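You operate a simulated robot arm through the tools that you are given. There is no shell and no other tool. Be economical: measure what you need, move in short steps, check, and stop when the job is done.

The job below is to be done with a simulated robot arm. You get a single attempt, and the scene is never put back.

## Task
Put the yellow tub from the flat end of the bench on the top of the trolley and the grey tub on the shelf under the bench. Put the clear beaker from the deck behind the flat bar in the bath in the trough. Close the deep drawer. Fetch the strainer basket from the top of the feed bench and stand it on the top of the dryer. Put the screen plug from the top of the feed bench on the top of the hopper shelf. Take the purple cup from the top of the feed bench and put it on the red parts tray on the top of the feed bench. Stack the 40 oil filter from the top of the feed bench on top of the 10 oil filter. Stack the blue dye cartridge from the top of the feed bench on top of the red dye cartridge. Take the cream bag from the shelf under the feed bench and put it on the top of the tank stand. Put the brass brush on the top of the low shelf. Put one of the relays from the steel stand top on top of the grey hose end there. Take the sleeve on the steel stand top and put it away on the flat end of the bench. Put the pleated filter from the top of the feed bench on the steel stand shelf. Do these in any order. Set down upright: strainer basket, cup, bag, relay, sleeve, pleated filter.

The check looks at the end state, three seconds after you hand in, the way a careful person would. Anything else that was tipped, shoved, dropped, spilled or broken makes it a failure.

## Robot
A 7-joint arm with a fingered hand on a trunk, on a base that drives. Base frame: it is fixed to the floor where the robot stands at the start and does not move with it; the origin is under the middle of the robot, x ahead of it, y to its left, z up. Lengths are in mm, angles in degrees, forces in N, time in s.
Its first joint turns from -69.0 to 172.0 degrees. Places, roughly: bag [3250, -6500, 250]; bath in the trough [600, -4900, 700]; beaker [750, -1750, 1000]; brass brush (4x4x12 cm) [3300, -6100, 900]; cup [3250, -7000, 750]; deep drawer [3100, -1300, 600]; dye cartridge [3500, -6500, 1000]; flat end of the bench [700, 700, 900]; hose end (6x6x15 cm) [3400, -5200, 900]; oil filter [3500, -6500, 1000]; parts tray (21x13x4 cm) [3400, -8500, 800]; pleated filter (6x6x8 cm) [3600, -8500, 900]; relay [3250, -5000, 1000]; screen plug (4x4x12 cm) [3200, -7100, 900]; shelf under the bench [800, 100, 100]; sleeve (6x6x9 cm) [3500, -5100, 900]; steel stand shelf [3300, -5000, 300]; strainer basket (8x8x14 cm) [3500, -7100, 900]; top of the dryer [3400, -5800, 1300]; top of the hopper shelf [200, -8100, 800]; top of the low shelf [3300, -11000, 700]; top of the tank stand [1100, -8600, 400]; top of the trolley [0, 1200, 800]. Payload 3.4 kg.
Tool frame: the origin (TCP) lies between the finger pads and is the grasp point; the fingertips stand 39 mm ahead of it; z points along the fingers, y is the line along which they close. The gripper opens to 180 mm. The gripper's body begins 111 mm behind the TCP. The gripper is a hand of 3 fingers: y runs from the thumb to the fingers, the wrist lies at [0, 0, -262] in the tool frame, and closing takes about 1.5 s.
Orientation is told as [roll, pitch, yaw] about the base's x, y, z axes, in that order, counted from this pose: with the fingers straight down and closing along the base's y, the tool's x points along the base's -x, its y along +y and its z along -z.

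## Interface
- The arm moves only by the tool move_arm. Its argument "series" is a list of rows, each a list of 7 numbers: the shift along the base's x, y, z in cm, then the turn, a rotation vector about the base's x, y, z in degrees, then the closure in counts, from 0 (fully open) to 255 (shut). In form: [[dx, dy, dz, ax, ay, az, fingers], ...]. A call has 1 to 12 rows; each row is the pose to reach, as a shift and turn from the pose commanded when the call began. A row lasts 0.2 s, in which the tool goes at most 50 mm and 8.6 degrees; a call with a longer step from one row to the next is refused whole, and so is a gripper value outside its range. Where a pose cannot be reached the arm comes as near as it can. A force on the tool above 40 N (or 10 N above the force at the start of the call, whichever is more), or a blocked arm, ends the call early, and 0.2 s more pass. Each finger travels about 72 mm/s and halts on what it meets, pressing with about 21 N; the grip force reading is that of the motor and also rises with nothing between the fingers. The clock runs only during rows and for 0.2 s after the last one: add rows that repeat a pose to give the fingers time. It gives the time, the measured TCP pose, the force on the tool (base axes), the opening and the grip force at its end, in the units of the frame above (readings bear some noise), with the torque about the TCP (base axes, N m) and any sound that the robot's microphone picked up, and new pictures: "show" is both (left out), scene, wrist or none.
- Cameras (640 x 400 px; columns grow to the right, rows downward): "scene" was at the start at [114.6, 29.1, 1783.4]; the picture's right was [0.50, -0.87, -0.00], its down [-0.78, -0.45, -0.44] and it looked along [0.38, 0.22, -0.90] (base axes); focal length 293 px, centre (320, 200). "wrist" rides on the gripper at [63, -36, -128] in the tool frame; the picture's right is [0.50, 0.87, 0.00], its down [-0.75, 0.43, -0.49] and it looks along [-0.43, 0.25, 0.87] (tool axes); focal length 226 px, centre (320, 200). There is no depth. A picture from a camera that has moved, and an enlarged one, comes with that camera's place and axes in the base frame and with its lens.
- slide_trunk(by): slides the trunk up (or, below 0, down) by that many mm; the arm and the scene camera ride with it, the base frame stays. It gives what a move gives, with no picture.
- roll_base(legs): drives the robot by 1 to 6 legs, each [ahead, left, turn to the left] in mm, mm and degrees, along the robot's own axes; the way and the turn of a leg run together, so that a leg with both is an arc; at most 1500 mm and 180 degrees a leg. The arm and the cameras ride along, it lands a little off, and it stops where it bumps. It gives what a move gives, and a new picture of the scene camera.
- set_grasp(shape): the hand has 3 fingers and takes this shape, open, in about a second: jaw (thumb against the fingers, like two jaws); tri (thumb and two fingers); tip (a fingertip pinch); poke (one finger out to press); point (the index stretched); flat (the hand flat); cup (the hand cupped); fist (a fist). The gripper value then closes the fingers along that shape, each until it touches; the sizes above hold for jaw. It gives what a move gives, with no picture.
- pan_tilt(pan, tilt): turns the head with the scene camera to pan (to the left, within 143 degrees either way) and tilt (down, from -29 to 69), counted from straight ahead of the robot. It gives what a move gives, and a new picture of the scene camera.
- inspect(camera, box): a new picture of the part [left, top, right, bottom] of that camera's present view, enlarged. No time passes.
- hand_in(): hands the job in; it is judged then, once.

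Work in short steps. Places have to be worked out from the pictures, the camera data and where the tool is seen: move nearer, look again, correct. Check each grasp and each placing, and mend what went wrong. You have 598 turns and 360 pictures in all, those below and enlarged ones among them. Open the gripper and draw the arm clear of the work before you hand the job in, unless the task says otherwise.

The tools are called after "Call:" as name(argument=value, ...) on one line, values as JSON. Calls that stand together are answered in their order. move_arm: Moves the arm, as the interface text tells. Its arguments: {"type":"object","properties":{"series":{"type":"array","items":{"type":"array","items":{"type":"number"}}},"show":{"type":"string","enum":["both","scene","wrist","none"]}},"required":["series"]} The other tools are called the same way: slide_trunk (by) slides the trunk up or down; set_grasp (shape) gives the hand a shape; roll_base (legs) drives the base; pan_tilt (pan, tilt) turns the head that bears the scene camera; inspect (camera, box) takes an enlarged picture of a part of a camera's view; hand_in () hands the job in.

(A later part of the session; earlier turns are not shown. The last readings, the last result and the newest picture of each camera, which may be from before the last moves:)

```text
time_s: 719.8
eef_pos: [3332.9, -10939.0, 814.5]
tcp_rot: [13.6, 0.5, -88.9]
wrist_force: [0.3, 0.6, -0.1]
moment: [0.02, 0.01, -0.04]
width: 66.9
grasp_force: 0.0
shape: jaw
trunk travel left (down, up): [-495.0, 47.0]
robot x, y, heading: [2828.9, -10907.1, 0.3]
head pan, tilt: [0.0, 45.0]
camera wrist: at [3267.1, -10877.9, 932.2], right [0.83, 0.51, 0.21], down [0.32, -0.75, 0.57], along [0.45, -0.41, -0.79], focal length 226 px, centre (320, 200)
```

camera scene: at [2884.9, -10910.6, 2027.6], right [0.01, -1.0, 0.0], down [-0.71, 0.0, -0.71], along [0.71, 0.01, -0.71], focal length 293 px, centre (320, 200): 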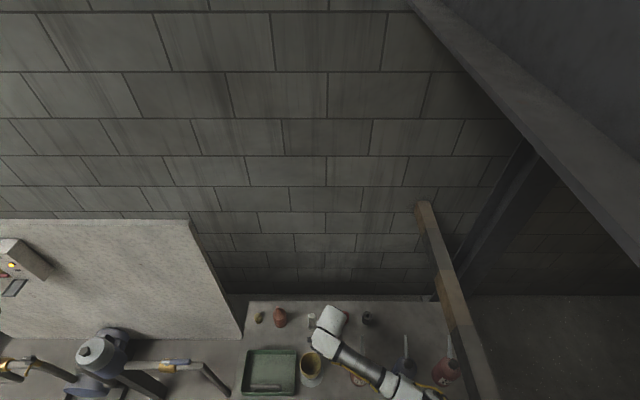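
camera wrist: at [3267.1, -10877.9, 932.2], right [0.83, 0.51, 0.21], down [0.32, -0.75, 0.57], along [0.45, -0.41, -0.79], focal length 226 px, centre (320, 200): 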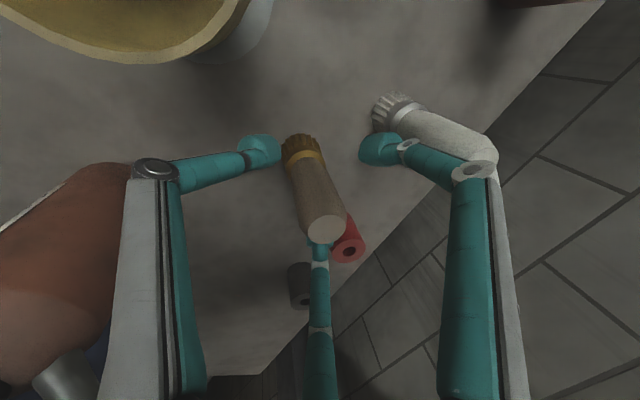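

The brush stands. I'll withdraw slowly up and back along the tilted axis.

Call:
move_arm(series=[[-0.2, 0, 1, 0, 0, 0, 160], [-0.5, 0, 2.2, 0, 0, 0, 160], [-0.8, 0, 3.5, 0, 0, 0, 160], [-1.1, 0, 5, 0, 0, 0, 160], [-1.5, 0, 6.5, 0, 0, 0, 160], [-1.9, 0, 8, 0, 0, 0, 160], [-2.4, 0, 10, 0, 0, 0, 160], [-3, 0, 12.5, 0, 0, 0, 160], [-3.5, 0, 15, 0, 0, 0, 160], [-4.2, 0, 18, 0, 0, 0, 160]], show="wrist")

```text
time_s: 722.0
eef_pos: [3288.6, -10944.0, 993.9]
tcp_rot: [13.5, 0.7, -88.9]
wrist_force: [-0.6, -1.1, 0.3]
moment: [0.05, 0.01, 0.0]
width: 66.7
grasp_force: 0.1
shape: jaw
trunk travel left (down, up): [-495.0, 47.0]
robot x, y, heading: [2828.2, -10906.7, 0.4]
head pan, tilt: [0.0, 45.0]
camera wrist: at [3222.8, -10884.3, 1110.4], right [0.83, 0.51, 0.21], down [0.32, -0.75, 0.57], along [0.45, -0.41, -0.79], focal length 226 px, centre (320, 200)
```

wrist: 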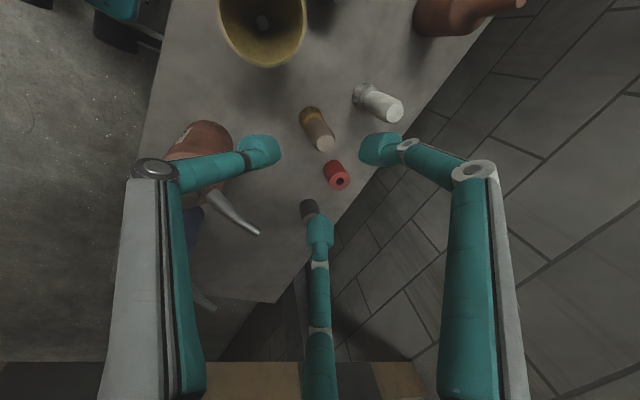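

The brush stands on the low shelf. I'll raise, level the tool, back off, and lower the trunk.

Call:
move_arm(series=[[-1, 0, 4, 0, 0, 0, 100], [-2, 0, 8, 0, 0, 0, 60], [-3, 0, 12, 0, 0, 0, 0], [-4, 0, 16, 0, 4, 0, 0], [-5, 0, 20, 0, 9, 0, 0], [-6, 0, 22, 0, 13.5, 0, 0]], show="none")

Call:
roll_base(legs=[[-430, 0, -0.4]])

Call:
slide_trunk(by=-220)

Call:
move_arm(series=[[0, 0, 4, 0, 0, 0, 0], [0, 0, 8, 0, 0, 0, 0], [0, 0, 12, 0, 0, 0, 0], [0, 0, 16, 0, 0, 0, 0], [0, 0, 19, 0, 0, 0, 0]], show="none")

```text
time_s: 723.4
eef_pos: [3231.2, -10937.2, 1218.1]
tcp_rot: [0.0, 0.9, -88.9]
wrist_force: [0.6, -0.9, -0.2]
moment: [0.0, -0.01, 0.03]
width: 179.9
grasp_force: 0.0
shape: jaw
trunk travel left (down, up): [-495.0, 47.0]
robot x, y, heading: [2828.0, -10904.3, 0.4]
head pan, tilt: [0.0, 45.0]
```

```text
time_s: 726.0
eef_pos: [2803.8, -10940.7, 1219.8]
tcp_rot: [0.1, 0.9, -89.1]
wrist_force: [0.8, 0.4, 0.5]
moment: [0.01, 0.0, 0.03]
width: 179.9
grasp_force: 0.0
shape: jaw
trunk travel left (down, up): [-495.0, 47.0]
robot x, y, heading: [2398.9, -10905.4, 0.1]
head pan, tilt: [0.0, 45.0]
camera scene: at [2459.2, -10912.8, 2027.6], right [0.0, -1.0, 0.0], down [-0.71, 0.0, -0.71], along [0.71, 0.0, -0.71], focal length 293 px, centre (320, 200)
```

scene: 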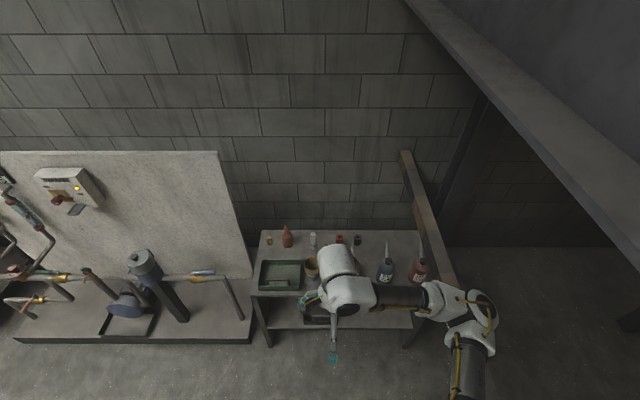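

```text
time_s: 728.3
eef_pos: [2800.9, -10937.9, 998.3]
tcp_rot: [0.3, 0.8, -89.1]
wrist_force: [-0.1, 0.2, 0.5]
moment: [0.02, -0.02, -0.01]
width: 179.8
grasp_force: 0.0
shape: jaw
trunk travel left (down, up): [-275.0, 267.0]
robot x, y, heading: [2398.9, -10906.7, 0.2]
head pan, tilt: [0.0, 45.0]
```

```text
time_s: 729.5
eef_pos: [2800.4, -10936.0, 1192.5]
tcp_rot: [0.2, 0.7, -89.1]
wrist_force: [-0.3, -0.2, -0.6]
moment: [-0.03, -0.03, 0.01]
width: 179.9
grasp_force: 0.0
shape: jaw
trunk travel left (down, up): [-275.0, 267.0]
robot x, y, heading: [2398.1, -10904.5, 0.3]
head pan, tilt: [0.0, 45.0]
```

Now to the feed bench's right end (red parts tray and pleated filter near y≈-8530).

Call:
roll_base(legs=[[0, 1200, 0], [0, 1180, 0]])

Call:
roll_base(legs=[[380, 0, 0]])

Call:
move_arm(series=[[0, 0, 0, 0, 0, 0, 0]], show="wrist")

```text
time_s: 741.2
eef_pos: [2818.2, -8580.6, 1190.3]
tcp_rot: [0.2, 1.3, -91.2]
wrist_force: [-0.1, 0.0, 0.2]
moment: [0.07, 0.03, 0.0]
width: 180.0
grasp_force: 0.2
shape: jaw
trunk travel left (down, up): [-275.0, 267.0]
robot x, y, heading: [2418.0, -8523.8, -1.9]
head pan, tilt: [0.0, 45.0]
camera scene: at [2561.9, -8549.4, 1807.1], right [-0.03, -1.0, -0.01], down [-0.71, 0.03, -0.7], along [0.7, -0.02, -0.71], focal length 293 px, centre (320, 200)
```

scene: 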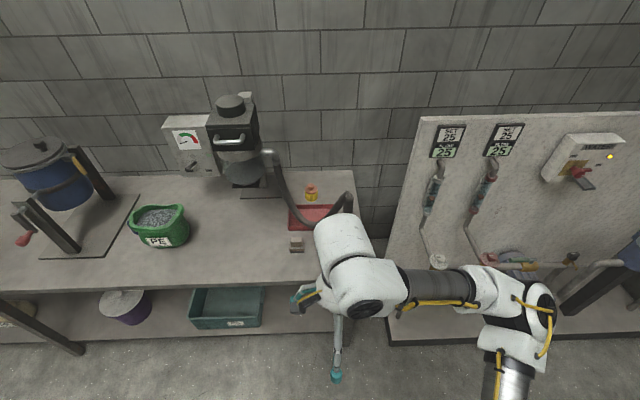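

```text
time_s: 743.6
eef_pos: [3203.2, -8589.2, 1192.3]
tcp_rot: [0.2, 1.0, -91.1]
wrist_force: [0.7, -1.2, 0.2]
moment: [-0.01, -0.01, 0.01]
width: 179.9
grasp_force: 0.0
shape: jaw
trunk travel left (down, up): [-275.0, 267.0]
robot x, y, heading: [2805.3, -8540.0, -1.9]
head pan, tilt: [0.0, 45.0]
camera scene: at [2948.9, -8557.7, 1807.1], right [-0.03, -1.0, -0.01], down [-0.71, 0.03, -0.7], along [0.7, -0.01, -0.71], focal length 293 px, centre (320, 200)
```

scene: 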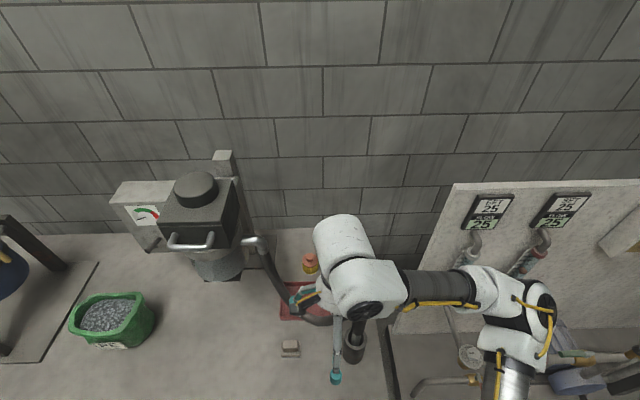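

```text
time_s: 744.0
eef_pos: [3199.5, -8575.3, 1193.6]
tcp_rot: [0.5, 0.5, -91.0]
wrist_force: [0.2, -0.8, 0.5]
moment: [0.01, -0.02, 0.0]
width: 180.1
grasp_force: 0.1
shape: jaw
trunk travel left (down, up): [-275.0, 267.0]
robot x, y, heading: [2807.6, -8539.9, -1.7]
head pan, tilt: [0.0, 45.0]
camera wrist: at [3164.5, -8512.1, 1321.2], right [0.87, 0.48, 0.01], down [0.42, -0.77, 0.49], along [0.25, -0.42, -0.87], focal length 226 px, centre (320, 200)
```

wrist: 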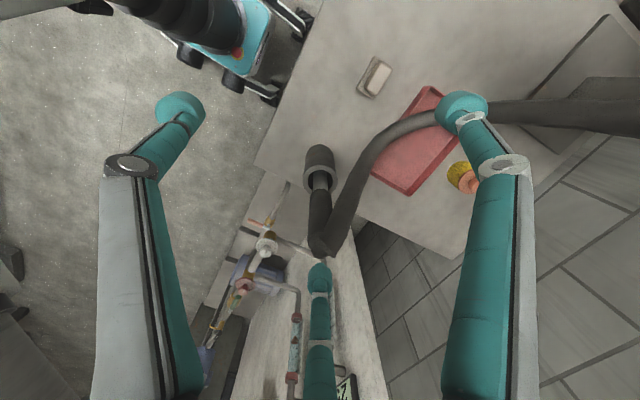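

Call:
inspect(camera="wrist", box=[260, 40, 540, 260])

Call:
inspect(camera="scene", box=[230, 190, 420, 370])

```text
1.82 times, centred on (400, 150) of wrist
camera zoom: at [3164.5, -8512.1, 1321.2], right [0.87, 0.48, 0.01], down [0.42, -0.77, 0.49], along [0.25, -0.42, -0.87], focal length 411 px, centre (174, 291)
```

zoom: 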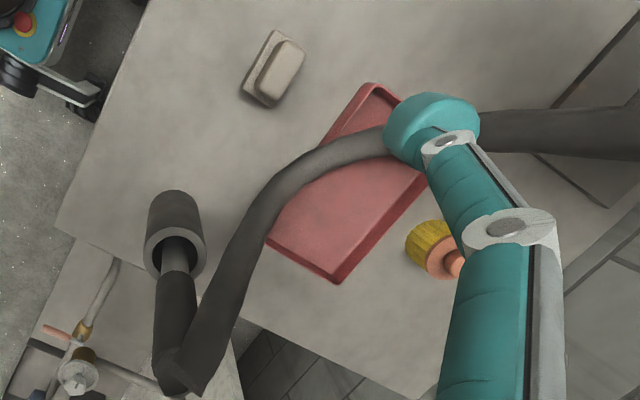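

```text
2.22 times, centred on (325, 280) of scene
camera zoom: at [2948.4, -8542.6, 1807.3], right [-0.03, -1.0, 0.0], down [-0.71, 0.02, -0.7], along [0.7, -0.02, -0.71], focal length 651 px, centre (309, 22)
```

zoom: 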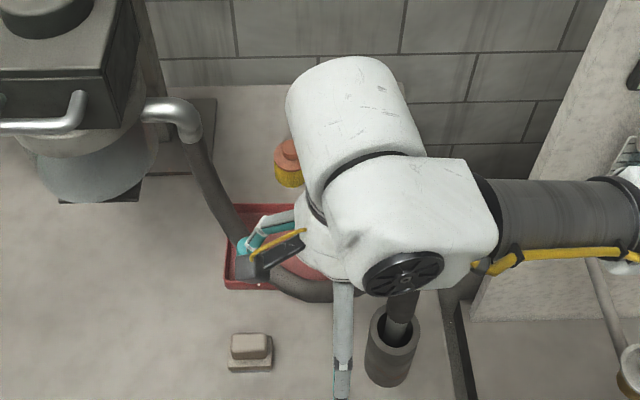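

I've worked out the layout: the hose sags in front of the tray and arches up over the nozzle. The tray spans x 3365..3480, y -8427..-8630, and the pleated filter (yellow with an orange cap) is at about (3541,-8531) and can be reached from straight above. I'll move closer and hover.

Call:
roll_base(legs=[[75, 0, 1.8]])

Call:
move_arm(series=[[4, 1, 0, 0, 0, 0, 60], [8, 1.5, 0, 0, 0, 0, 100], [12, 2, 0, 0, 0, 0, 100], [16, 2.5, 0, 0, 0, 0, 100], [20, 3, 0, 0, 0, 0, 100], [24, 3, 0, 0, 0, 0, 100], [26, 3, -2, 0, 0, 0, 100], [26, 3, -2, 0, 0, 0, 100], [26, 3, -2, 0, 0, 0, 100], [26, 3, -2, 0, 0, 0, 100], [26, 3, -2, 0, 0, 0, 100]], show="both")

```text
time_s: 745.1
eef_pos: [3279.1, -8571.9, 1191.8]
tcp_rot: [0.3, 0.9, -89.4]
wrist_force: [0.0, -0.3, -0.4]
moment: [0.02, 0.02, -0.03]
width: 179.7
grasp_force: 0.1
shape: jaw
trunk travel left (down, up): [-275.0, 267.0]
robot x, y, heading: [2883.6, -8539.6, 0.4]
head pan, tilt: [0.0, 45.0]
camera scene: at [3025.8, -8543.7, 1807.1], right [0.0, -1.0, 0.0], down [-0.71, 0.0, -0.7], along [0.7, 0.0, -0.71], focal length 293 px, centre (320, 200)
```

scene: 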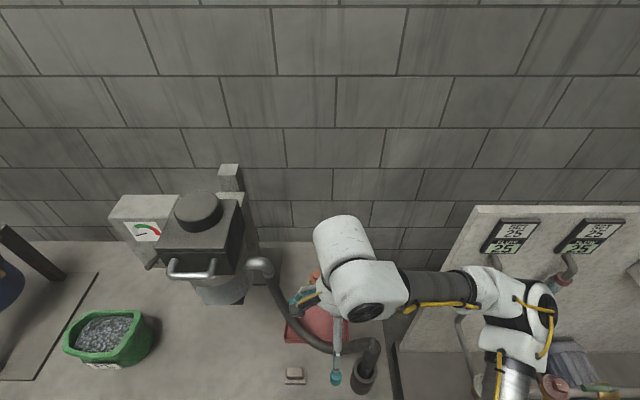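

```text
time_s: 747.5
eef_pos: [3534.4, -8539.0, 1173.5]
tcp_rot: [0.5, 0.7, -89.3]
wrist_force: [-0.4, 0.3, 0.1]
moment: [-0.02, 0.0, 0.01]
width: 109.9
grasp_force: 0.0
shape: jaw
trunk travel left (down, up): [-275.0, 267.0]
robot x, y, heading: [2882.6, -8539.3, 0.4]
head pan, tilt: [0.0, 45.0]
camera scene: at [3025.6, -8542.9, 1807.1], right [0.0, -1.0, 0.0], down [-0.71, 0.0, -0.7], along [0.7, 0.0, -0.71], focal length 293 px, centre (320, 200)
camera wrist: at [3497.0, -8478.2, 1302.3], right [0.86, 0.51, 0.01], down [0.44, -0.75, 0.49], along [0.26, -0.41, -0.87], focal length 226 px, centre (320, 200)
```

scene: 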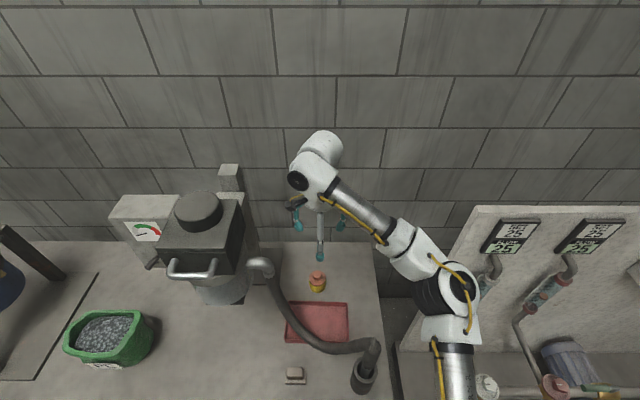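
wrist: 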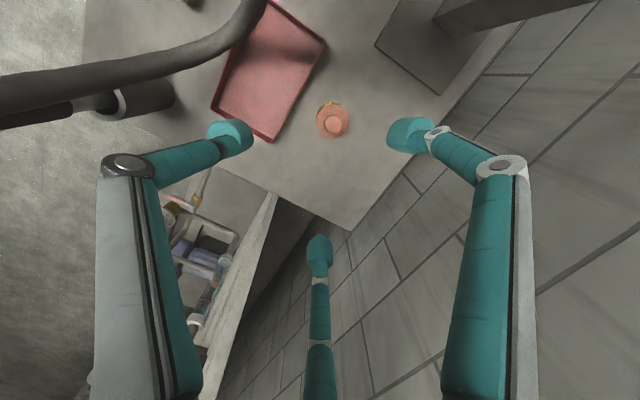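

The filter is at about (3553,-8527). I'll correct and descend to z≈990.

Call:
move_arm(series=[[1, 0.6, -3, 0, 0, 0, 100], [1.9, 1.2, -6, -0.5, 0.4, 0, 100], [1.9, 1.2, -10, -0.5, 0.4, 0, 100], [1.9, 1.2, -14, -0.5, 0.4, 0, 100], [1.9, 1.2, -18, -0.5, 0.4, 0, 100]], show="wrist")

```text
time_s: 748.7
eef_pos: [3553.8, -8527.7, 992.1]
tcp_rot: [0.0, 0.3, -89.3]
wrist_force: [0.4, 0.3, 0.8]
moment: [0.01, 0.01, -0.02]
width: 110.1
grasp_force: 0.1
shape: jaw
trunk travel left (down, up): [-275.0, 267.0]
robot x, y, heading: [2883.9, -8540.4, 0.1]
head pan, tilt: [0.0, 45.0]
camera wrist: at [3516.5, -8465.2, 1120.0], right [0.86, 0.51, 0.0], down [0.44, -0.75, 0.49], along [0.25, -0.42, -0.87], focal length 226 px, centre (320, 200)
```

wrist: 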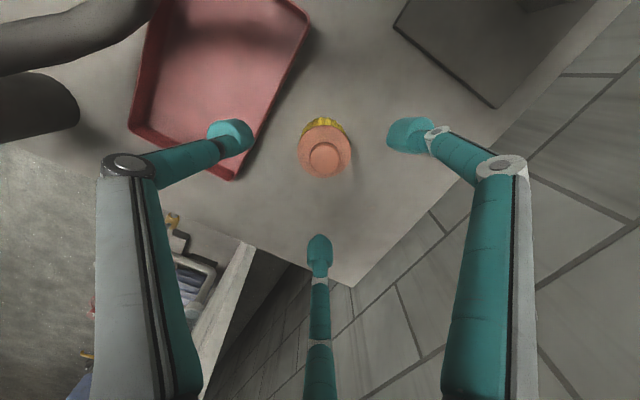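

Well centred; I'll narrow the fingers so the thumb clears the tray's edge, then go down and grip at z≈878.

Call:
move_arm(series=[[0.3, 0.2, -2, 0, 0, 0, 135], [0.4, 0.25, -5, 0, 0, 0, 135], [0.4, 0.25, -8, 0, 0, 0, 135]], show="wrist")

```text
time_s: 749.5
eef_pos: [3558.6, -8524.0, 912.1]
tcp_rot: [0.0, 0.4, -89.3]
wrist_force: [1.5, -1.1, 0.3]
moment: [-0.04, 0.03, 0.02]
width: 85.1
grasp_force: 0.0
shape: jaw
trunk travel left (down, up): [-275.0, 267.0]
robot x, y, heading: [2882.3, -8540.0, 0.2]
head pan, tilt: [0.0, 45.0]
camera wrist: at [3522.0, -8460.5, 1040.0], right [0.86, 0.51, 0.0], down [0.44, -0.75, 0.49], along [0.25, -0.42, -0.87], focal length 226 px, centre (320, 200)
```

wrist: 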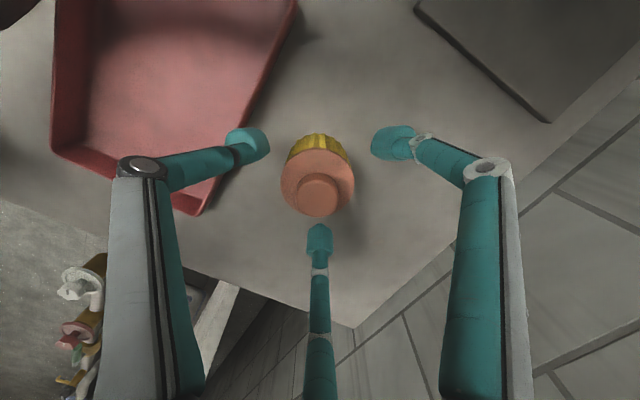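

Call:
move_arm(series=[[0.2, 0, -0.5, 0, 0, 0, 148], [0.2, 0, -1.5, 0, 0, 0, 148], [0.2, 0, -3.2, 0, 0, 0, 148], [0.2, 0, -3.2, 0, 0, 0, 190], [0.2, 0, -3.2, 0, 0, 0, 255], [0.2, 0, -3.2, 0, 0, 0, 255], [0.2, 0, -3.2, 0, 0, 0, 255]], show="wrist")

```text
time_s: 751.1
eef_pos: [3562.3, -8525.4, 881.0]
tcp_rot: [0.0, 0.3, -89.3]
wrist_force: [-0.6, 0.0, 0.3]
moment: [0.01, 0.0, 0.0]
width: 53.1
grasp_force: 20.3
shape: jaw
trunk travel left (down, up): [-275.0, 267.0]
robot x, y, heading: [2877.4, -8540.8, 0.4]
head pan, tilt: [0.0, 45.0]
camera wrist: at [3525.0, -8463.7, 1009.1], right [0.86, 0.51, 0.0], down [0.44, -0.75, 0.49], along [0.25, -0.42, -0.87], focal length 226 px, centre (320, 200)
```

wrist: 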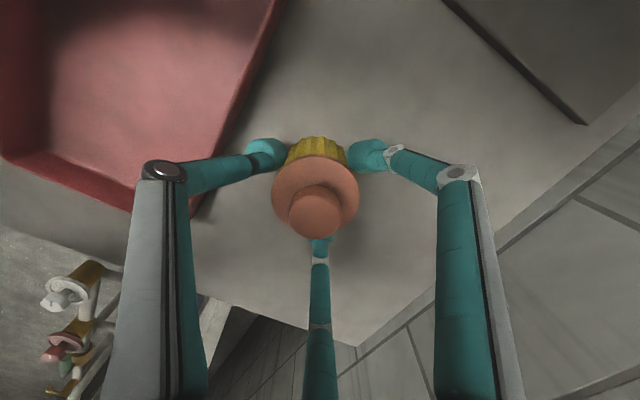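

Gripped (53 mm). I'll lift straight up, then draw back.

Call:
move_arm(series=[[0, 0, 1, 0, 0, 0, 255], [0, 0, 4, 0, 0, 0, 255], [0, 0, 8, 0, 0, 0, 255], [0, 0, 12, 0, 0, 0, 255], [0, 0, 16, 0, 0, 0, 255], [0, 0, 20, 0, 0, 0, 255], [0, 0, 24, 0, 0, 0, 255], [0, 0, 28, 0, 0, 0, 255], [-4, 0, 30, 0, 0, 0, 255], [-8, 0, 31, 0, 0, 0, 255], [-12, 0, 31, 0, 0, 0, 255], [-16, 0, 31, 0, 0, 0, 255]], show="wrist")

```text
time_s: 753.7
eef_pos: [3401.8, -8522.4, 1193.8]
tcp_rot: [0.0, 0.3, -89.3]
wrist_force: [0.0, -0.3, 0.3]
moment: [-0.02, -0.01, 0.02]
width: 53.1
grasp_force: 21.0
shape: jaw
trunk travel left (down, up): [-275.0, 267.0]
robot x, y, heading: [2880.2, -8543.4, 0.3]
head pan, tilt: [0.0, 45.0]
camera wrist: at [3365.4, -8460.1, 1322.4], right [0.86, 0.51, 0.0], down [0.44, -0.75, 0.49], along [0.25, -0.42, -0.87], focal length 226 px, centre (320, 200)
```

wrist: 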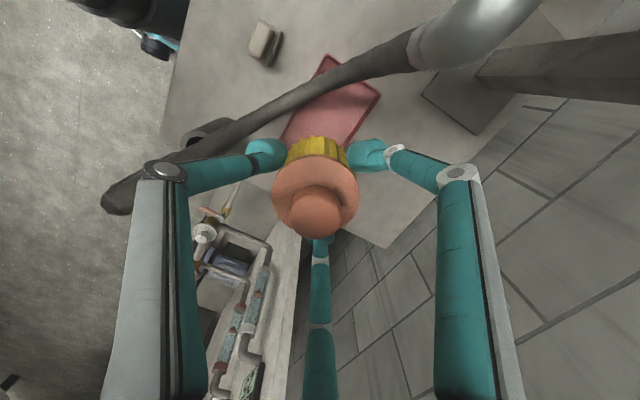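

The filter is held. I'll back out and drive north to the steel stand, staying clear of the bucket.

Call:
roll_base(legs=[[-420, 0, -0.3], [0, 1200, 0], [0, 1100, 0]])

Call:
roll_base(legs=[[0, 600, 0], [0, 550, 0]])

```text
time_s: 767.3
eef_pos: [3031.0, -6211.9, 1193.3]
tcp_rot: [0.1, 0.0, -91.4]
wrist_force: [-0.3, 0.4, 0.5]
moment: [-0.01, 0.03, -0.01]
width: 52.9
grasp_force: 21.1
shape: jaw
trunk travel left (down, up): [-275.0, 267.0]
robot x, y, heading: [2508.4, -6213.6, -2.0]
head pan, tilt: [0.0, 45.0]
camera scene: at [2652.1, -6218.4, 1807.2], right [-0.03, -1.0, 0.0], down [-0.71, 0.02, -0.7], along [0.7, -0.02, -0.71], focal length 293 px, centre (320, 200)
```

scene: 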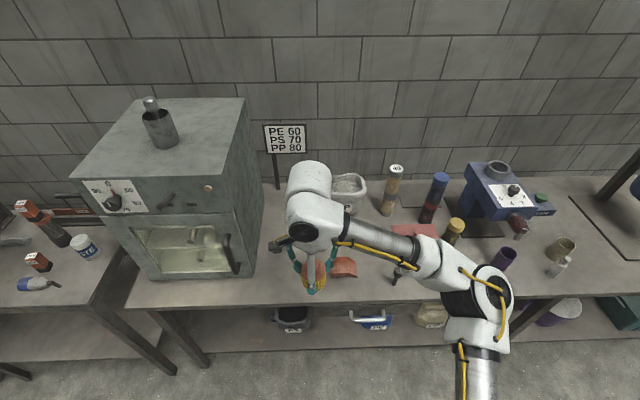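

```text
time_s: 773.4
eef_pos: [3063.0, -5088.1, 1195.3]
tcp_rot: [0.2, 0.4, -91.2]
wrist_force: [-1.1, 0.8, 0.0]
moment: [-0.02, 0.03, 0.01]
width: 52.8
grasp_force: 21.1
shape: jaw
trunk travel left (down, up): [-275.0, 267.0]
robot x, y, heading: [2540.5, -5086.7, -1.6]
head pan, tilt: [0.0, 45.0]
camera scene: at [2686.5, -5113.1, 1806.9], right [-0.03, -1.0, -0.01], down [-0.71, 0.03, -0.7], along [0.7, -0.01, -0.71], focal length 293 px, centre (320, 200)
```

scene: 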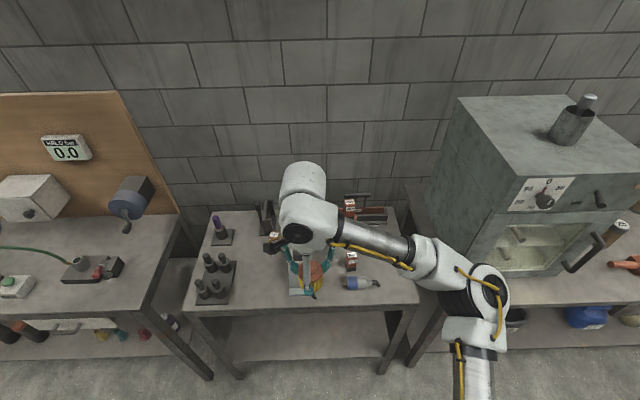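

At the steel stand. I'll back off, lower the trunk and the hand to shelf height with the arm extended forward, then drive in under the top.

Call:
roll_base(legs=[[-450, 0, 1.6]])

Call:
slide_trunk(by=-270)

Call:
move_arm(series=[[0.5, 0, -4.5, 0, 0, 0, 255], [1, 0, -9, 0, 0, 0, 255], [1.5, 0, -13.5, 0, 0, 0, 255], [2, 0, -18, 0, 0, 0, 255], [3, 0, -22.5, 0, 0, 0, 255], [4, 0, -27, 0, 0, 0, 255], [5, 0, -31.5, 0, 0, 0, 255], [6, 0, -36, 0, 0, 0, 255], [7, 0, -40, 0, 0, 0, 255], [8, 0, -44, 0, 0, 0, 255], [8, 0, -48, 0, 0, 0, 255]], show="none")

Call:
pan_tilt(pan=0, tilt=65)

```text
time_s: 776.1
eef_pos: [2597.6, -5039.7, 1197.4]
tcp_rot: [0.6, -0.7, -89.9]
wrist_force: [-0.5, -0.6, -0.9]
moment: [-0.02, -0.02, 0.02]
width: 52.9
grasp_force: 20.8
shape: jaw
trunk travel left (down, up): [-275.0, 267.0]
robot x, y, heading: [2081.7, -5073.8, -0.5]
head pan, tilt: [0.0, 45.0]
camera scene: at [2224.6, -5059.2, 1807.1], right [-0.01, -1.0, 0.01], down [-0.71, 0.0, -0.7], along [0.7, -0.01, -0.71], focal length 293 px, centre (320, 200)
```

scene: 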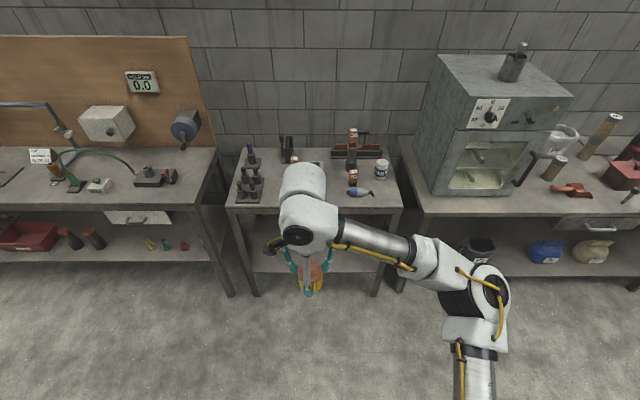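

```text
time_s: 778.9
eef_pos: [2593.1, -5051.7, 928.0]
tcp_rot: [0.7, -0.1, -89.9]
wrist_force: [0.4, -0.6, -0.5]
moment: [0.02, 0.0, -0.02]
width: 52.9
grasp_force: 20.8
shape: jaw
trunk travel left (down, up): [-5.0, 537.0]
robot x, y, heading: [2082.7, -5070.8, -0.6]
head pan, tilt: [0.0, 45.0]
```

```text
time_s: 781.3
eef_pos: [2675.2, -5050.5, 446.5]
tcp_rot: [0.6, -0.3, -89.9]
wrist_force: [0.0, -0.7, -0.6]
moment: [0.01, 0.0, 0.01]
width: 52.6
grasp_force: 20.7
shape: jaw
trunk travel left (down, up): [-5.0, 537.0]
robot x, y, heading: [2080.0, -5072.2, -0.4]
head pan, tilt: [0.0, 45.0]
```

```text
time_s: 782.1
eef_pos: [2674.4, -5050.2, 448.4]
tcp_rot: [0.6, -0.3, -89.8]
wrist_force: [0.3, -0.4, -0.9]
moment: [0.01, 0.02, -0.03]
width: 52.4
grasp_force: 20.7
shape: jaw
trunk travel left (down, up): [-5.0, 537.0]
robot x, y, heading: [2084.2, -5074.5, -0.6]
head pan, tilt: [0.0, 65.0]
camera scene: at [2610.6, -5081.8, 1430.9], right [-0.01, -1.0, 0.0], down [-0.91, 0.01, -0.42], along [0.42, 0.0, -0.91], focal length 293 px, centre (320, 200)
```

scene: 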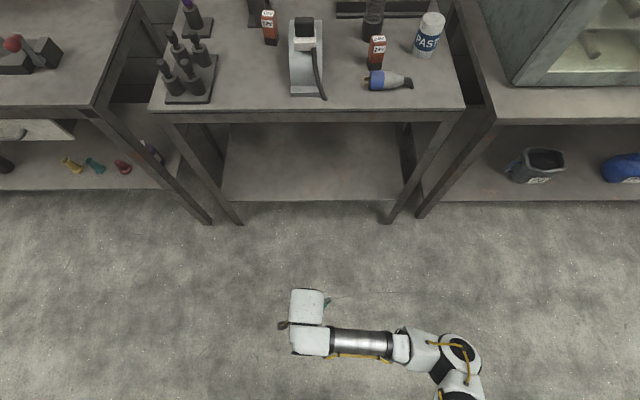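

The elbow is at about z≈800 beside the hand, which would be tight under the top. I'll extend the arm further forward so the elbow stays back, and look.

Call:
move_arm(series=[[2, 2, 0, 0, 0, 0, 255], [4, 4, 0, 0, 0, 0, 255], [6, 6, 0, 0, 0, 0, 255], [8, 8, 0, 0, 0, 0, 255], [10, 9, 0, 0, 0, 0, 255]], show="scene")

```text
time_s: 783.3
eef_pos: [2773.5, -4961.8, 448.4]
tcp_rot: [0.7, -0.3, -89.8]
wrist_force: [-0.4, 0.3, -0.6]
moment: [0.01, -0.02, -0.02]
width: 52.6
grasp_force: 20.6
shape: jaw
trunk travel left (down, up): [-5.0, 537.0]
robot x, y, heading: [2082.0, -5076.6, -0.7]
head pan, tilt: [0.0, 65.0]
camera scene: at [2611.0, -5079.6, 1430.7], right [-0.01, -1.0, 0.0], down [-0.91, 0.01, -0.42], along [0.42, 0.0, -0.91], focal length 293 px, centre (320, 200)
```

scene: 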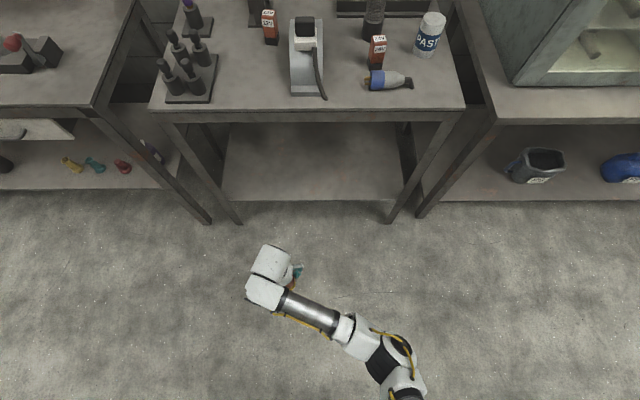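

Now the elbow stays about 200 mm behind the hand. I'll drive ahead 400 so the hand goes in under the top.

Call:
roll_base(legs=[[300, 0, 0.6]])

Call:
roll_base(legs=[[115, 0, 0]])

Call:
move_arm(series=[[0, 0, 0, 0, 0, 0, 255], [0, 0, 0, 0, 0, 0, 255], [0, 0, 0, 0, 0, 0, 255], [0, 0, 0, 0, 0, 0, 255]], show="wrist")

```text
time_s: 785.3
eef_pos: [3059.7, -4953.3, 449.3]
tcp_rot: [0.5, -0.3, -89.2]
wrist_force: [-0.2, -0.3, -0.4]
moment: [0.01, -0.01, -0.01]
width: 52.6
grasp_force: 20.9
shape: jaw
trunk travel left (down, up): [-5.0, 537.0]
robot x, y, heading: [2368.1, -5076.5, 0.1]
head pan, tilt: [0.0, 65.0]
camera scene: at [2897.8, -5073.8, 1430.5], right [0.01, -1.0, 0.0], down [-0.91, 0.0, -0.42], along [0.42, 0.0, -0.91], focal length 293 px, centre (320, 200)
```

scene: 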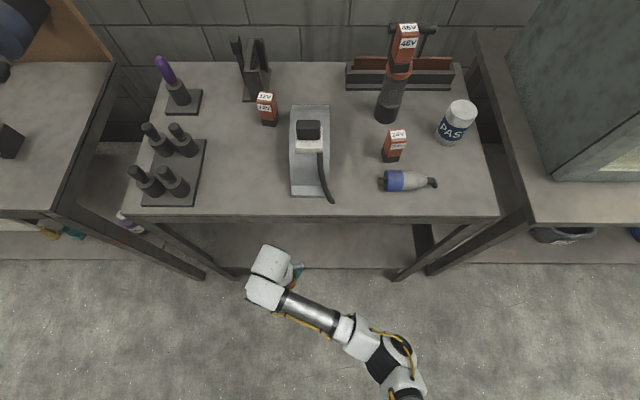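

```text
time_s: 786.5
eef_pos: [3169.9, -4949.7, 452.3]
tcp_rot: [0.9, -0.2, -89.0]
wrist_force: [0.3, -1.0, -0.4]
moment: [0.0, 0.0, 0.01]
width: 52.5
grasp_force: 21.1
shape: jaw
trunk travel left (down, up): [-5.0, 537.0]
robot x, y, heading: [2485.1, -5074.8, 0.5]
head pan, tilt: [0.0, 65.0]
camera scene: at [3011.9, -5070.9, 1430.4], right [0.01, -1.0, 0.0], down [-0.91, -0.01, -0.42], along [0.42, 0.0, -0.91], focal length 293 px, centre (320, 200)
```

scene: 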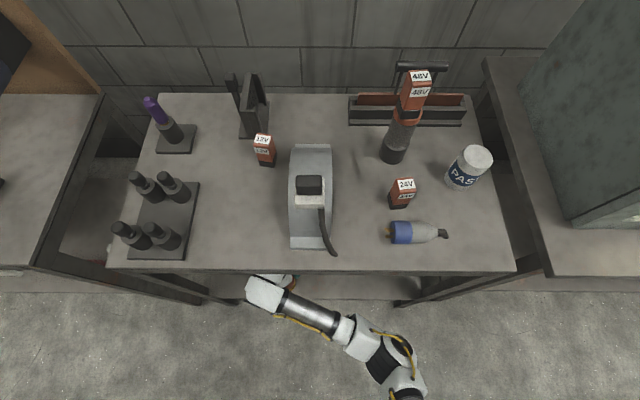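

```text
time_s: 787.5
eef_pos: [3167.1, -4950.8, 456.2]
tcp_rot: [1.2, -0.3, -89.0]
wrist_force: [-0.2, 0.3, -0.7]
moment: [0.03, 0.0, -0.01]
width: 52.4
grasp_force: 21.1
shape: jaw
trunk travel left (down, up): [-5.0, 537.0]
robot x, y, heading: [2483.4, -5071.2, 0.4]
head pan, tilt: [0.0, 65.0]
camera wrist: at [3127.3, -4887.2, 583.4], right [0.86, 0.51, 0.02], down [0.44, -0.74, 0.51], along [0.27, -0.43, -0.86], focal length 226 px, centre (320, 200)
```

wrist: 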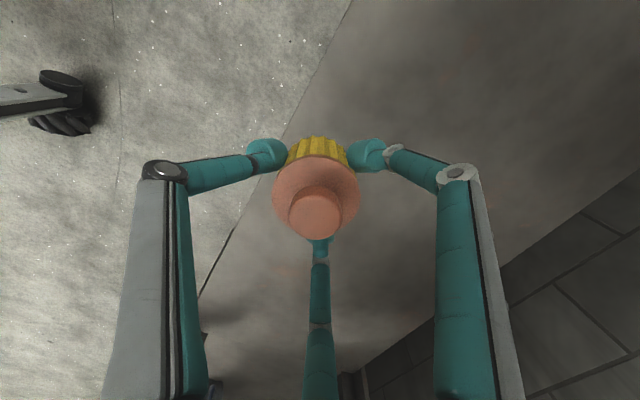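

The shelf's front edge is at x≈3129. I'll drive 45 further in so the filter stands well on it.

Call:
roll_base(legs=[[45, 0, 0]])

Call:
move_arm(series=[[0, 0, -1.2, 0, 0.6, 0, 255], [0, 0, -2.5, 0, 1.2, 0, 255], [0, 0, -4, 0, 1.2, 0, 255], [0, 0, -5.5, 0, 1.2, 0, 255], [0, 0, -7, 0, 1.2, 0, 255]], show="wrist")

```text
time_s: 788.4
eef_pos: [3212.0, -4951.2, 457.2]
tcp_rot: [1.2, -0.3, -89.1]
wrist_force: [0.6, 0.3, -1.1]
moment: [-0.01, 0.02, -0.01]
width: 52.4
grasp_force: 21.2
shape: jaw
trunk travel left (down, up): [-5.0, 537.0]
robot x, y, heading: [2527.7, -5070.4, 0.5]
head pan, tilt: [0.0, 65.0]
camera scene: at [3057.4, -5070.6, 1430.4], right [0.01, -1.0, 0.0], down [-0.91, -0.01, -0.42], along [0.42, 0.0, -0.91], focal length 293 px, centre (320, 200)
```

scene: 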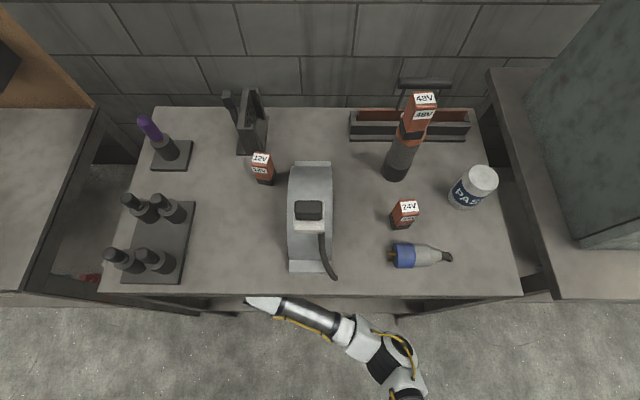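

```text
time_s: 789.6
eef_pos: [3209.1, -4950.3, 389.8]
tcp_rot: [0.4, -0.3, -88.9]
wrist_force: [-0.3, 0.6, -0.3]
moment: [0.0, 0.02, -0.02]
width: 52.7
grasp_force: 21.0
shape: jaw
trunk travel left (down, up): [-5.0, 537.0]
robot x, y, heading: [2531.1, -5072.4, 0.7]
head pan, tilt: [0.0, 65.0]
camera wrist: at [3171.4, -4886.7, 516.7], right [0.86, 0.52, 0.0], down [0.45, -0.74, 0.5], along [0.26, -0.43, -0.87], focal length 226 px, centre (320, 200)
```

wrist: 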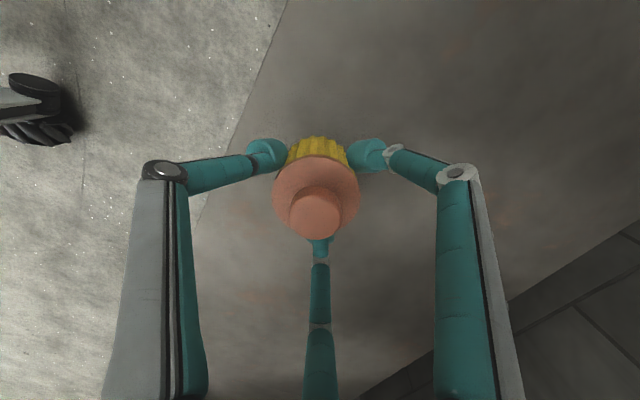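

The filter is over the shelf. I'll lower in fine steps to contact.

Call:
move_arm(series=[[0, 0, -0.5, 0, 0, 0, 255], [0, 0, -1, 0, 0, 0, 255], [0, 0, -1.4, 0, 0, 0, 255], [0, 0, -1.8, 0, 0, 0, 255], [0, 0, -2.2, 0, 0, 0, 255], [0, 0, -2.6, 0, 0, 0, 255], [0, 0, -3.0, 0, 0, 0, 255]], show="none")

```text
time_s: 791.2
eef_pos: [3210.3, -4951.0, 361.6]
tcp_rot: [0.3, -0.4, -89.1]
wrist_force: [0.5, -0.4, -1.0]
moment: [0.02, 0.03, 0.01]
width: 52.5
grasp_force: 21.1
shape: jaw
trunk travel left (down, up): [-5.0, 537.0]
robot x, y, heading: [2528.3, -5072.1, 0.7]
head pan, tilt: [0.0, 65.0]
```

Call:
move_arm(series=[[0, 0, -0.3, 0, 0, 0, 255], [0, 0, -0.6, 0, 0, 0, 255], [0, 0, -0.9, 0, 0, 0, 255], [0, 0, -1.2, 0, 0, 0, 255], [0, 0, -1.5, 0, 0, 0, 255], [0, 0, -1.8, 0, 0, 0, 255]], show="none")

```text
time_s: 792.4
eef_pos: [3212.4, -4946.4, 357.4]
tcp_rot: [1.1, -0.2, -88.9]
wrist_force: [-3.0, -4.1, 22.9]
moment: [-0.21, 0.21, 0.02]
width: 55.5
grasp_force: 20.8
shape: jaw
trunk travel left (down, up): [-5.0, 537.0]
robot x, y, heading: [2528.9, -5074.6, 0.7]
head pan, tilt: [0.0, 65.0]
stopped in row 5: the force on the tool passed its limit (the readings are from after the stop); the commanded pose is now the measured one
```

The filter touched down. I'll ease up and open.

Call:
move_arm(series=[[0, 0, 0.2, 0, 0, 0, 255], [0, 0, 0.2, 0, 0, 0, 230], [0, 0, 0.2, 0, 0, 0, 190], [0, 0, 0.2, 0, 0, 0, 150], [0, 0, 0.2, 0, 0, 0, 120], [0, 0, 0.2, 0, 0, 0, 110]], show="wrist")

```text
time_s: 793.8
eef_pos: [3211.7, -4948.0, 354.0]
tcp_rot: [0.9, -0.3, -89.0]
wrist_force: [-0.3, 0.3, -0.2]
moment: [0.02, -0.01, -0.02]
width: 101.7
grasp_force: 0.0
shape: jaw
trunk travel left (down, up): [-5.0, 537.0]
robot x, y, heading: [2528.2, -5075.1, 0.3]
head pan, tilt: [0.0, 65.0]
camera wrist: at [3173.3, -4885.0, 481.2], right [0.86, 0.52, 0.01], down [0.44, -0.74, 0.5], along [0.27, -0.43, -0.86], focal length 226 px, centre (320, 200)
```

wrist: 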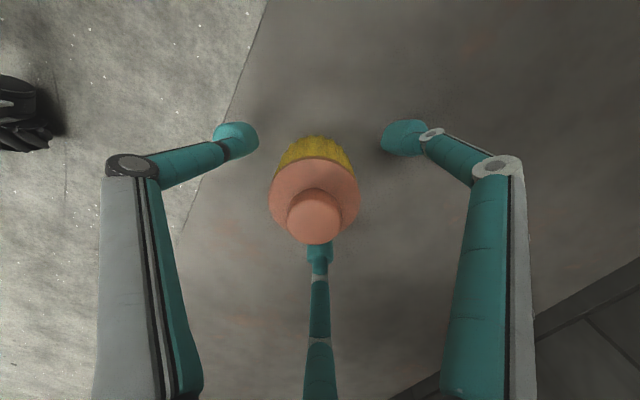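

It stands. I'll raise straight up to z≈465 and drive back out.

Call:
move_arm(series=[[0, 0, 1.5, 0, 0, 0, 100], [0, 0, 3, 0, 0, 0, 100], [0, 0, 5, 0, 0, 0, 100], [0, 0, 7, 0, 0, 0, 100], [0, 0, 9, 0, 0, 0, 100], [0, 0, 11, 0, 0, 0, 100]], show="wrist")

```text
time_s: 795.1
eef_pos: [3211.4, -4949.6, 465.2]
tcp_rot: [0.9, -0.3, -89.0]
wrist_force: [0.3, 0.4, 0.9]
moment: [0.04, -0.01, 0.01]
width: 109.1
grasp_force: 0.0
shape: jaw
trunk travel left (down, up): [-5.0, 537.0]
robot x, y, heading: [2529.3, -5070.4, 0.5]
head pan, tilt: [0.0, 65.0]
camera wrist: at [3172.5, -4886.0, 592.0], right [0.86, 0.51, 0.01], down [0.44, -0.74, 0.5], along [0.27, -0.43, -0.86], focal length 226 px, centre (320, 200)
```

wrist: 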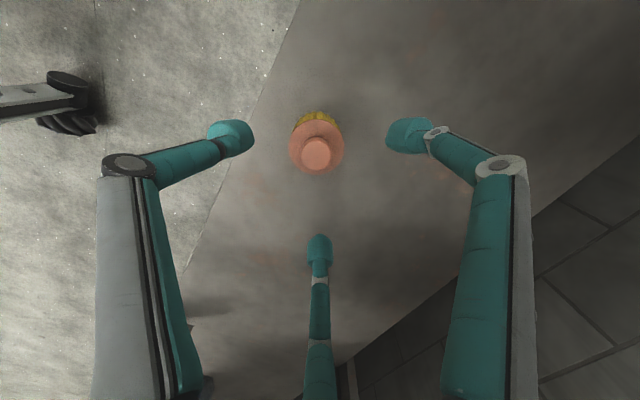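

The filter stands on the shelf. I'll drive back out and retrace the arm path (retract, then raise) to avoid an elbow flip.

Call:
roll_base(legs=[[-460, 0, -0.5]])

Call:
move_arm(series=[[-2, -2, 0, 0, 0, 0, 60], [-4, -4, 0, 0, 0, 0, 0], [-6, -6, 0, 0, 0, 0, 0], [-8, -8, 0, 0, 0, 0, 0], [-10, -9, 0, 0, 0, 0, 0]], show="none")

Call:
move_arm(series=[[0, 0, 4, 0, 0, 0, 0], [-1, 0, 8, 0, 0, 0, 0], [-2, 0, 12, 0, 0, 0, 0], [-3, 0, 16.5, 0, 0, 0, 0], [-4, 0, 21, 0, 0, 0, 0], [-5, 0, 25.5, 0, 0, 0, 0], [-6, 0, 30, 0, 0, 0, 0], [-6.5, 0, 34.5, 0, 0, 0, 0], [-7, 0, 39, 0, 0, 0, 0], [-7.5, 0, 43.5, 0, 0, 0, 0], [-8, 0, 46, 0, 0, 0, 0]], show="none")

Call:
slide_trunk(by=270)

Call:
pan_tilt(pan=0, tilt=45)

```text
time_s: 797.9
eef_pos: [2755.5, -4957.6, 465.6]
tcp_rot: [0.9, -0.2, -89.5]
wrist_force: [0.8, -0.7, -0.4]
moment: [-0.03, 0.01, -0.01]
width: 109.0
grasp_force: 0.1
shape: jaw
trunk travel left (down, up): [-5.0, 537.0]
robot x, y, heading: [2072.7, -5075.2, 0.0]
head pan, tilt: [0.0, 65.0]
camera scene: at [2599.0, -5076.6, 1431.0], right [0.0, -1.0, 0.0], down [-0.91, 0.0, -0.42], along [0.42, 0.0, -0.91], focal length 293 px, centre (320, 200)
```

scene: 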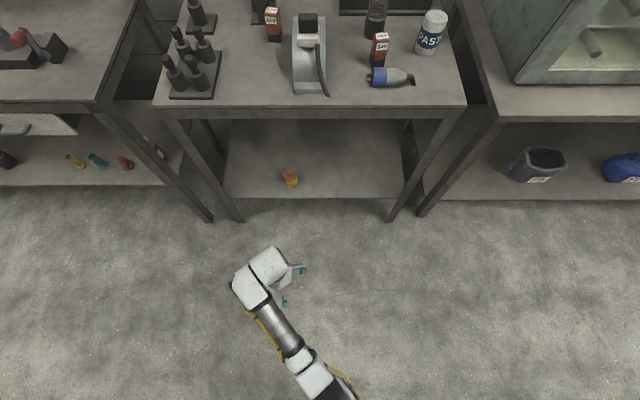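

```text
time_s: 799.1
eef_pos: [2669.8, -5040.4, 420.4]
tcp_rot: [1.6, -0.2, -89.5]
wrist_force: [0.1, 0.0, -0.3]
moment: [-0.02, -0.01, 0.01]
width: 180.1
grasp_force: 0.0
shape: jaw
out of reach, approached as far as the arm can: row 1, 2, 3, 4, 5
trunk travel left (down, up): [-5.0, 537.0]
robot x, y, heading: [2068.6, -5072.6, -0.3]
head pan, tilt: [0.0, 65.0]
```

```text
time_s: 801.5
eef_pos: [2670.5, -5040.1, 418.8]
tcp_rot: [1.4, -0.3, -89.4]
wrist_force: [-0.7, -0.8, -0.5]
moment: [-0.01, 0.0, 0.04]
width: 179.9
grasp_force: 0.0
shape: jaw
out of reach, approached as far as the arm can: row 1, 2, 3, 4, 5, 6, 7, 8, 9, 10, 11
trunk travel left (down, up): [-5.0, 537.0]
robot x, y, heading: [2071.3, -5074.4, -0.1]
head pan, tilt: [0.0, 65.0]
```

```text
time_s: 804.2
eef_pos: [2671.2, -5051.8, 699.2]
tcp_rot: [1.1, -0.3, -89.5]
wrist_force: [0.5, -0.2, 0.2]
moment: [0.05, -0.02, 0.04]
width: 179.9
grasp_force: 0.0
shape: jaw
trunk travel left (down, up): [-275.0, 267.0]
robot x, y, heading: [2069.5, -5072.1, -0.1]
head pan, tilt: [0.0, 65.0]
```

```text
time_s: 805.1
eef_pos: [2672.3, -5051.5, 699.3]
tcp_rot: [1.2, -0.2, -89.5]
wrist_force: [-0.8, 0.3, -0.6]
moment: [0.0, -0.01, 0.01]
width: 180.0
grasp_force: 0.0
shape: jaw
trunk travel left (down, up): [-275.0, 267.0]
robot x, y, heading: [2072.1, -5074.7, -0.3]
head pan, tilt: [0.0, 45.0]
camera scene: at [2213.3, -5076.9, 1807.1], right [0.0, -1.0, 0.0], down [-0.71, 0.0, -0.7], along [0.7, 0.0, -0.71], focal length 293 px, centre (320, 200)
```

scene: 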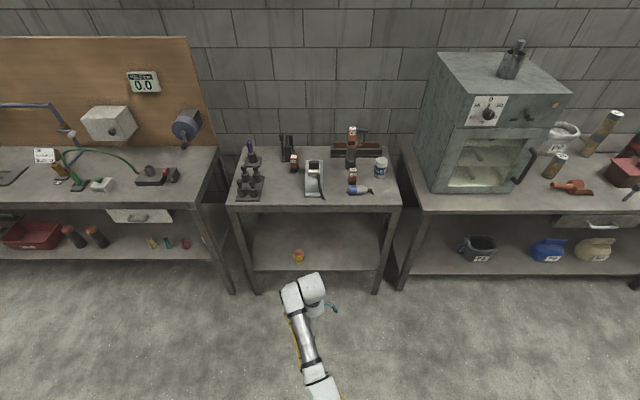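

The elbow flipped again. The filter stands fine on the shelf. I'll apply the recovery: stretch forward and up, yaw to about -51, tilt forward 40°, retract, level.

Call:
move_arm(series=[[4, 0, 2, 0, 0, 3, 0], [8, 0, 4, 0, 0, 6, 0], [12, 0, 6, 0, 0, 9, 0], [16, 0, 8, 0, 0, 12, 0], [20, 0, 10, 0, 0, 15, 0], [24, 0, 12, 0, 0, 18, 0], [28, 0, 14, 0, 0, 21, 0], [32, 0, 16, 0, 0, 24, 0], [36, 0, 18, 0, 0, 27, 0], [40, 0, 20, 0, 0, 30, 0], [44, 0, 20, 0, 0, 34, 0], [48, 0, 20, 0, 0, 38, 0]], show="scene")

```text
time_s: 807.7
eef_pos: [2853.6, -5059.4, 860.6]
tcp_rot: [1.3, -0.1, -52.1]
wrist_force: [0.6, 0.3, 0.8]
moment: [0.12, 0.09, 0.02]
width: 180.2
grasp_force: 0.0
shape: jaw
out of reach, approached as far as the arm can: row 4, 5, 6, 7, 8, 9, 10, 11, 12
trunk travel left (down, up): [-275.0, 267.0]
robot x, y, heading: [2070.7, -5077.9, -0.4]
head pan, tilt: [0.0, 45.0]
camera scene: at [2216.8, -5073.7, 1806.6], right [0.0, -1.0, 0.0], down [-0.71, 0.0, -0.7], along [0.7, 0.0, -0.71], focal length 293 px, centre (320, 200)
```

scene: 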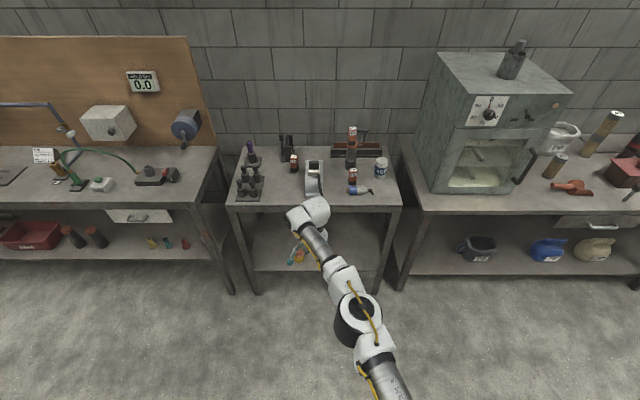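

Call:
move_arm(series=[[0, 0, 4, 0, 0, 0, 0], [0, 0, 8, 0, 0, 0, 0], [0, 0, 12, 0, 0, 0, 0], [0, 0, 16, 0, 0, 0, 0]], show="none")

Call:
move_arm(series=[[0, 0, 0, 0, -8, 0, 0], [0, 0, 0, 0, -16, 0, 0], [0, 0, 0, 0, -24, 0, 0], [0, 0, 0, 0, -32, 0, 0], [0, 0, 0, 0, -40, 0, 0]], show="scene")

```text
time_s: 808.7
eef_pos: [2842.1, -5070.5, 1004.0]
tcp_rot: [1.5, -0.3, -51.6]
wrist_force: [0.0, -0.7, 1.1]
moment: [0.0, -0.02, 0.0]
width: 180.2
grasp_force: 0.0
shape: jaw
out of reach, approached as far as the arm can: row 2, 3, 4
trunk travel left (down, up): [-275.0, 267.0]
robot x, y, heading: [2069.7, -5077.7, -0.1]
head pan, tilt: [0.0, 45.0]
```

```text
time_s: 809.9
eef_pos: [2844.5, -5072.7, 997.7]
tcp_rot: [34.7, -23.6, -59.0]
wrist_force: [0.5, 0.0, 0.4]
moment: [-0.01, 0.05, -0.01]
width: 180.0
grasp_force: 0.1
shape: jaw
out of reach, approached as far as the arm can: row 1, 2, 3
trunk travel left (down, up): [-275.0, 267.0]
robot x, y, heading: [2065.3, -5074.8, -0.1]
head pan, tilt: [0.0, 45.0]
camera scene: at [2213.8, -5084.0, 1807.2], right [0.0, -1.0, 0.0], down [-0.71, 0.0, -0.7], along [0.7, 0.0, -0.71], focal length 293 px, centre (320, 200)
```

scene: 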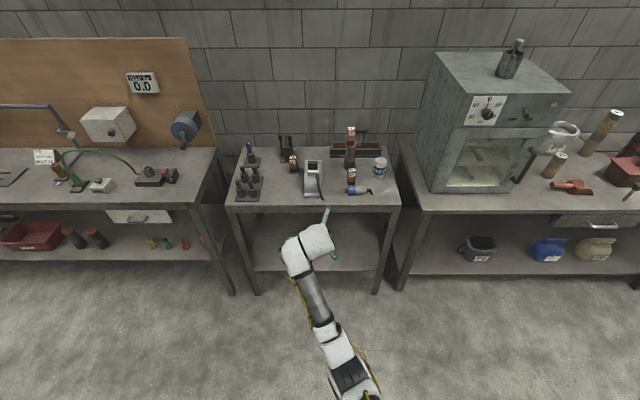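

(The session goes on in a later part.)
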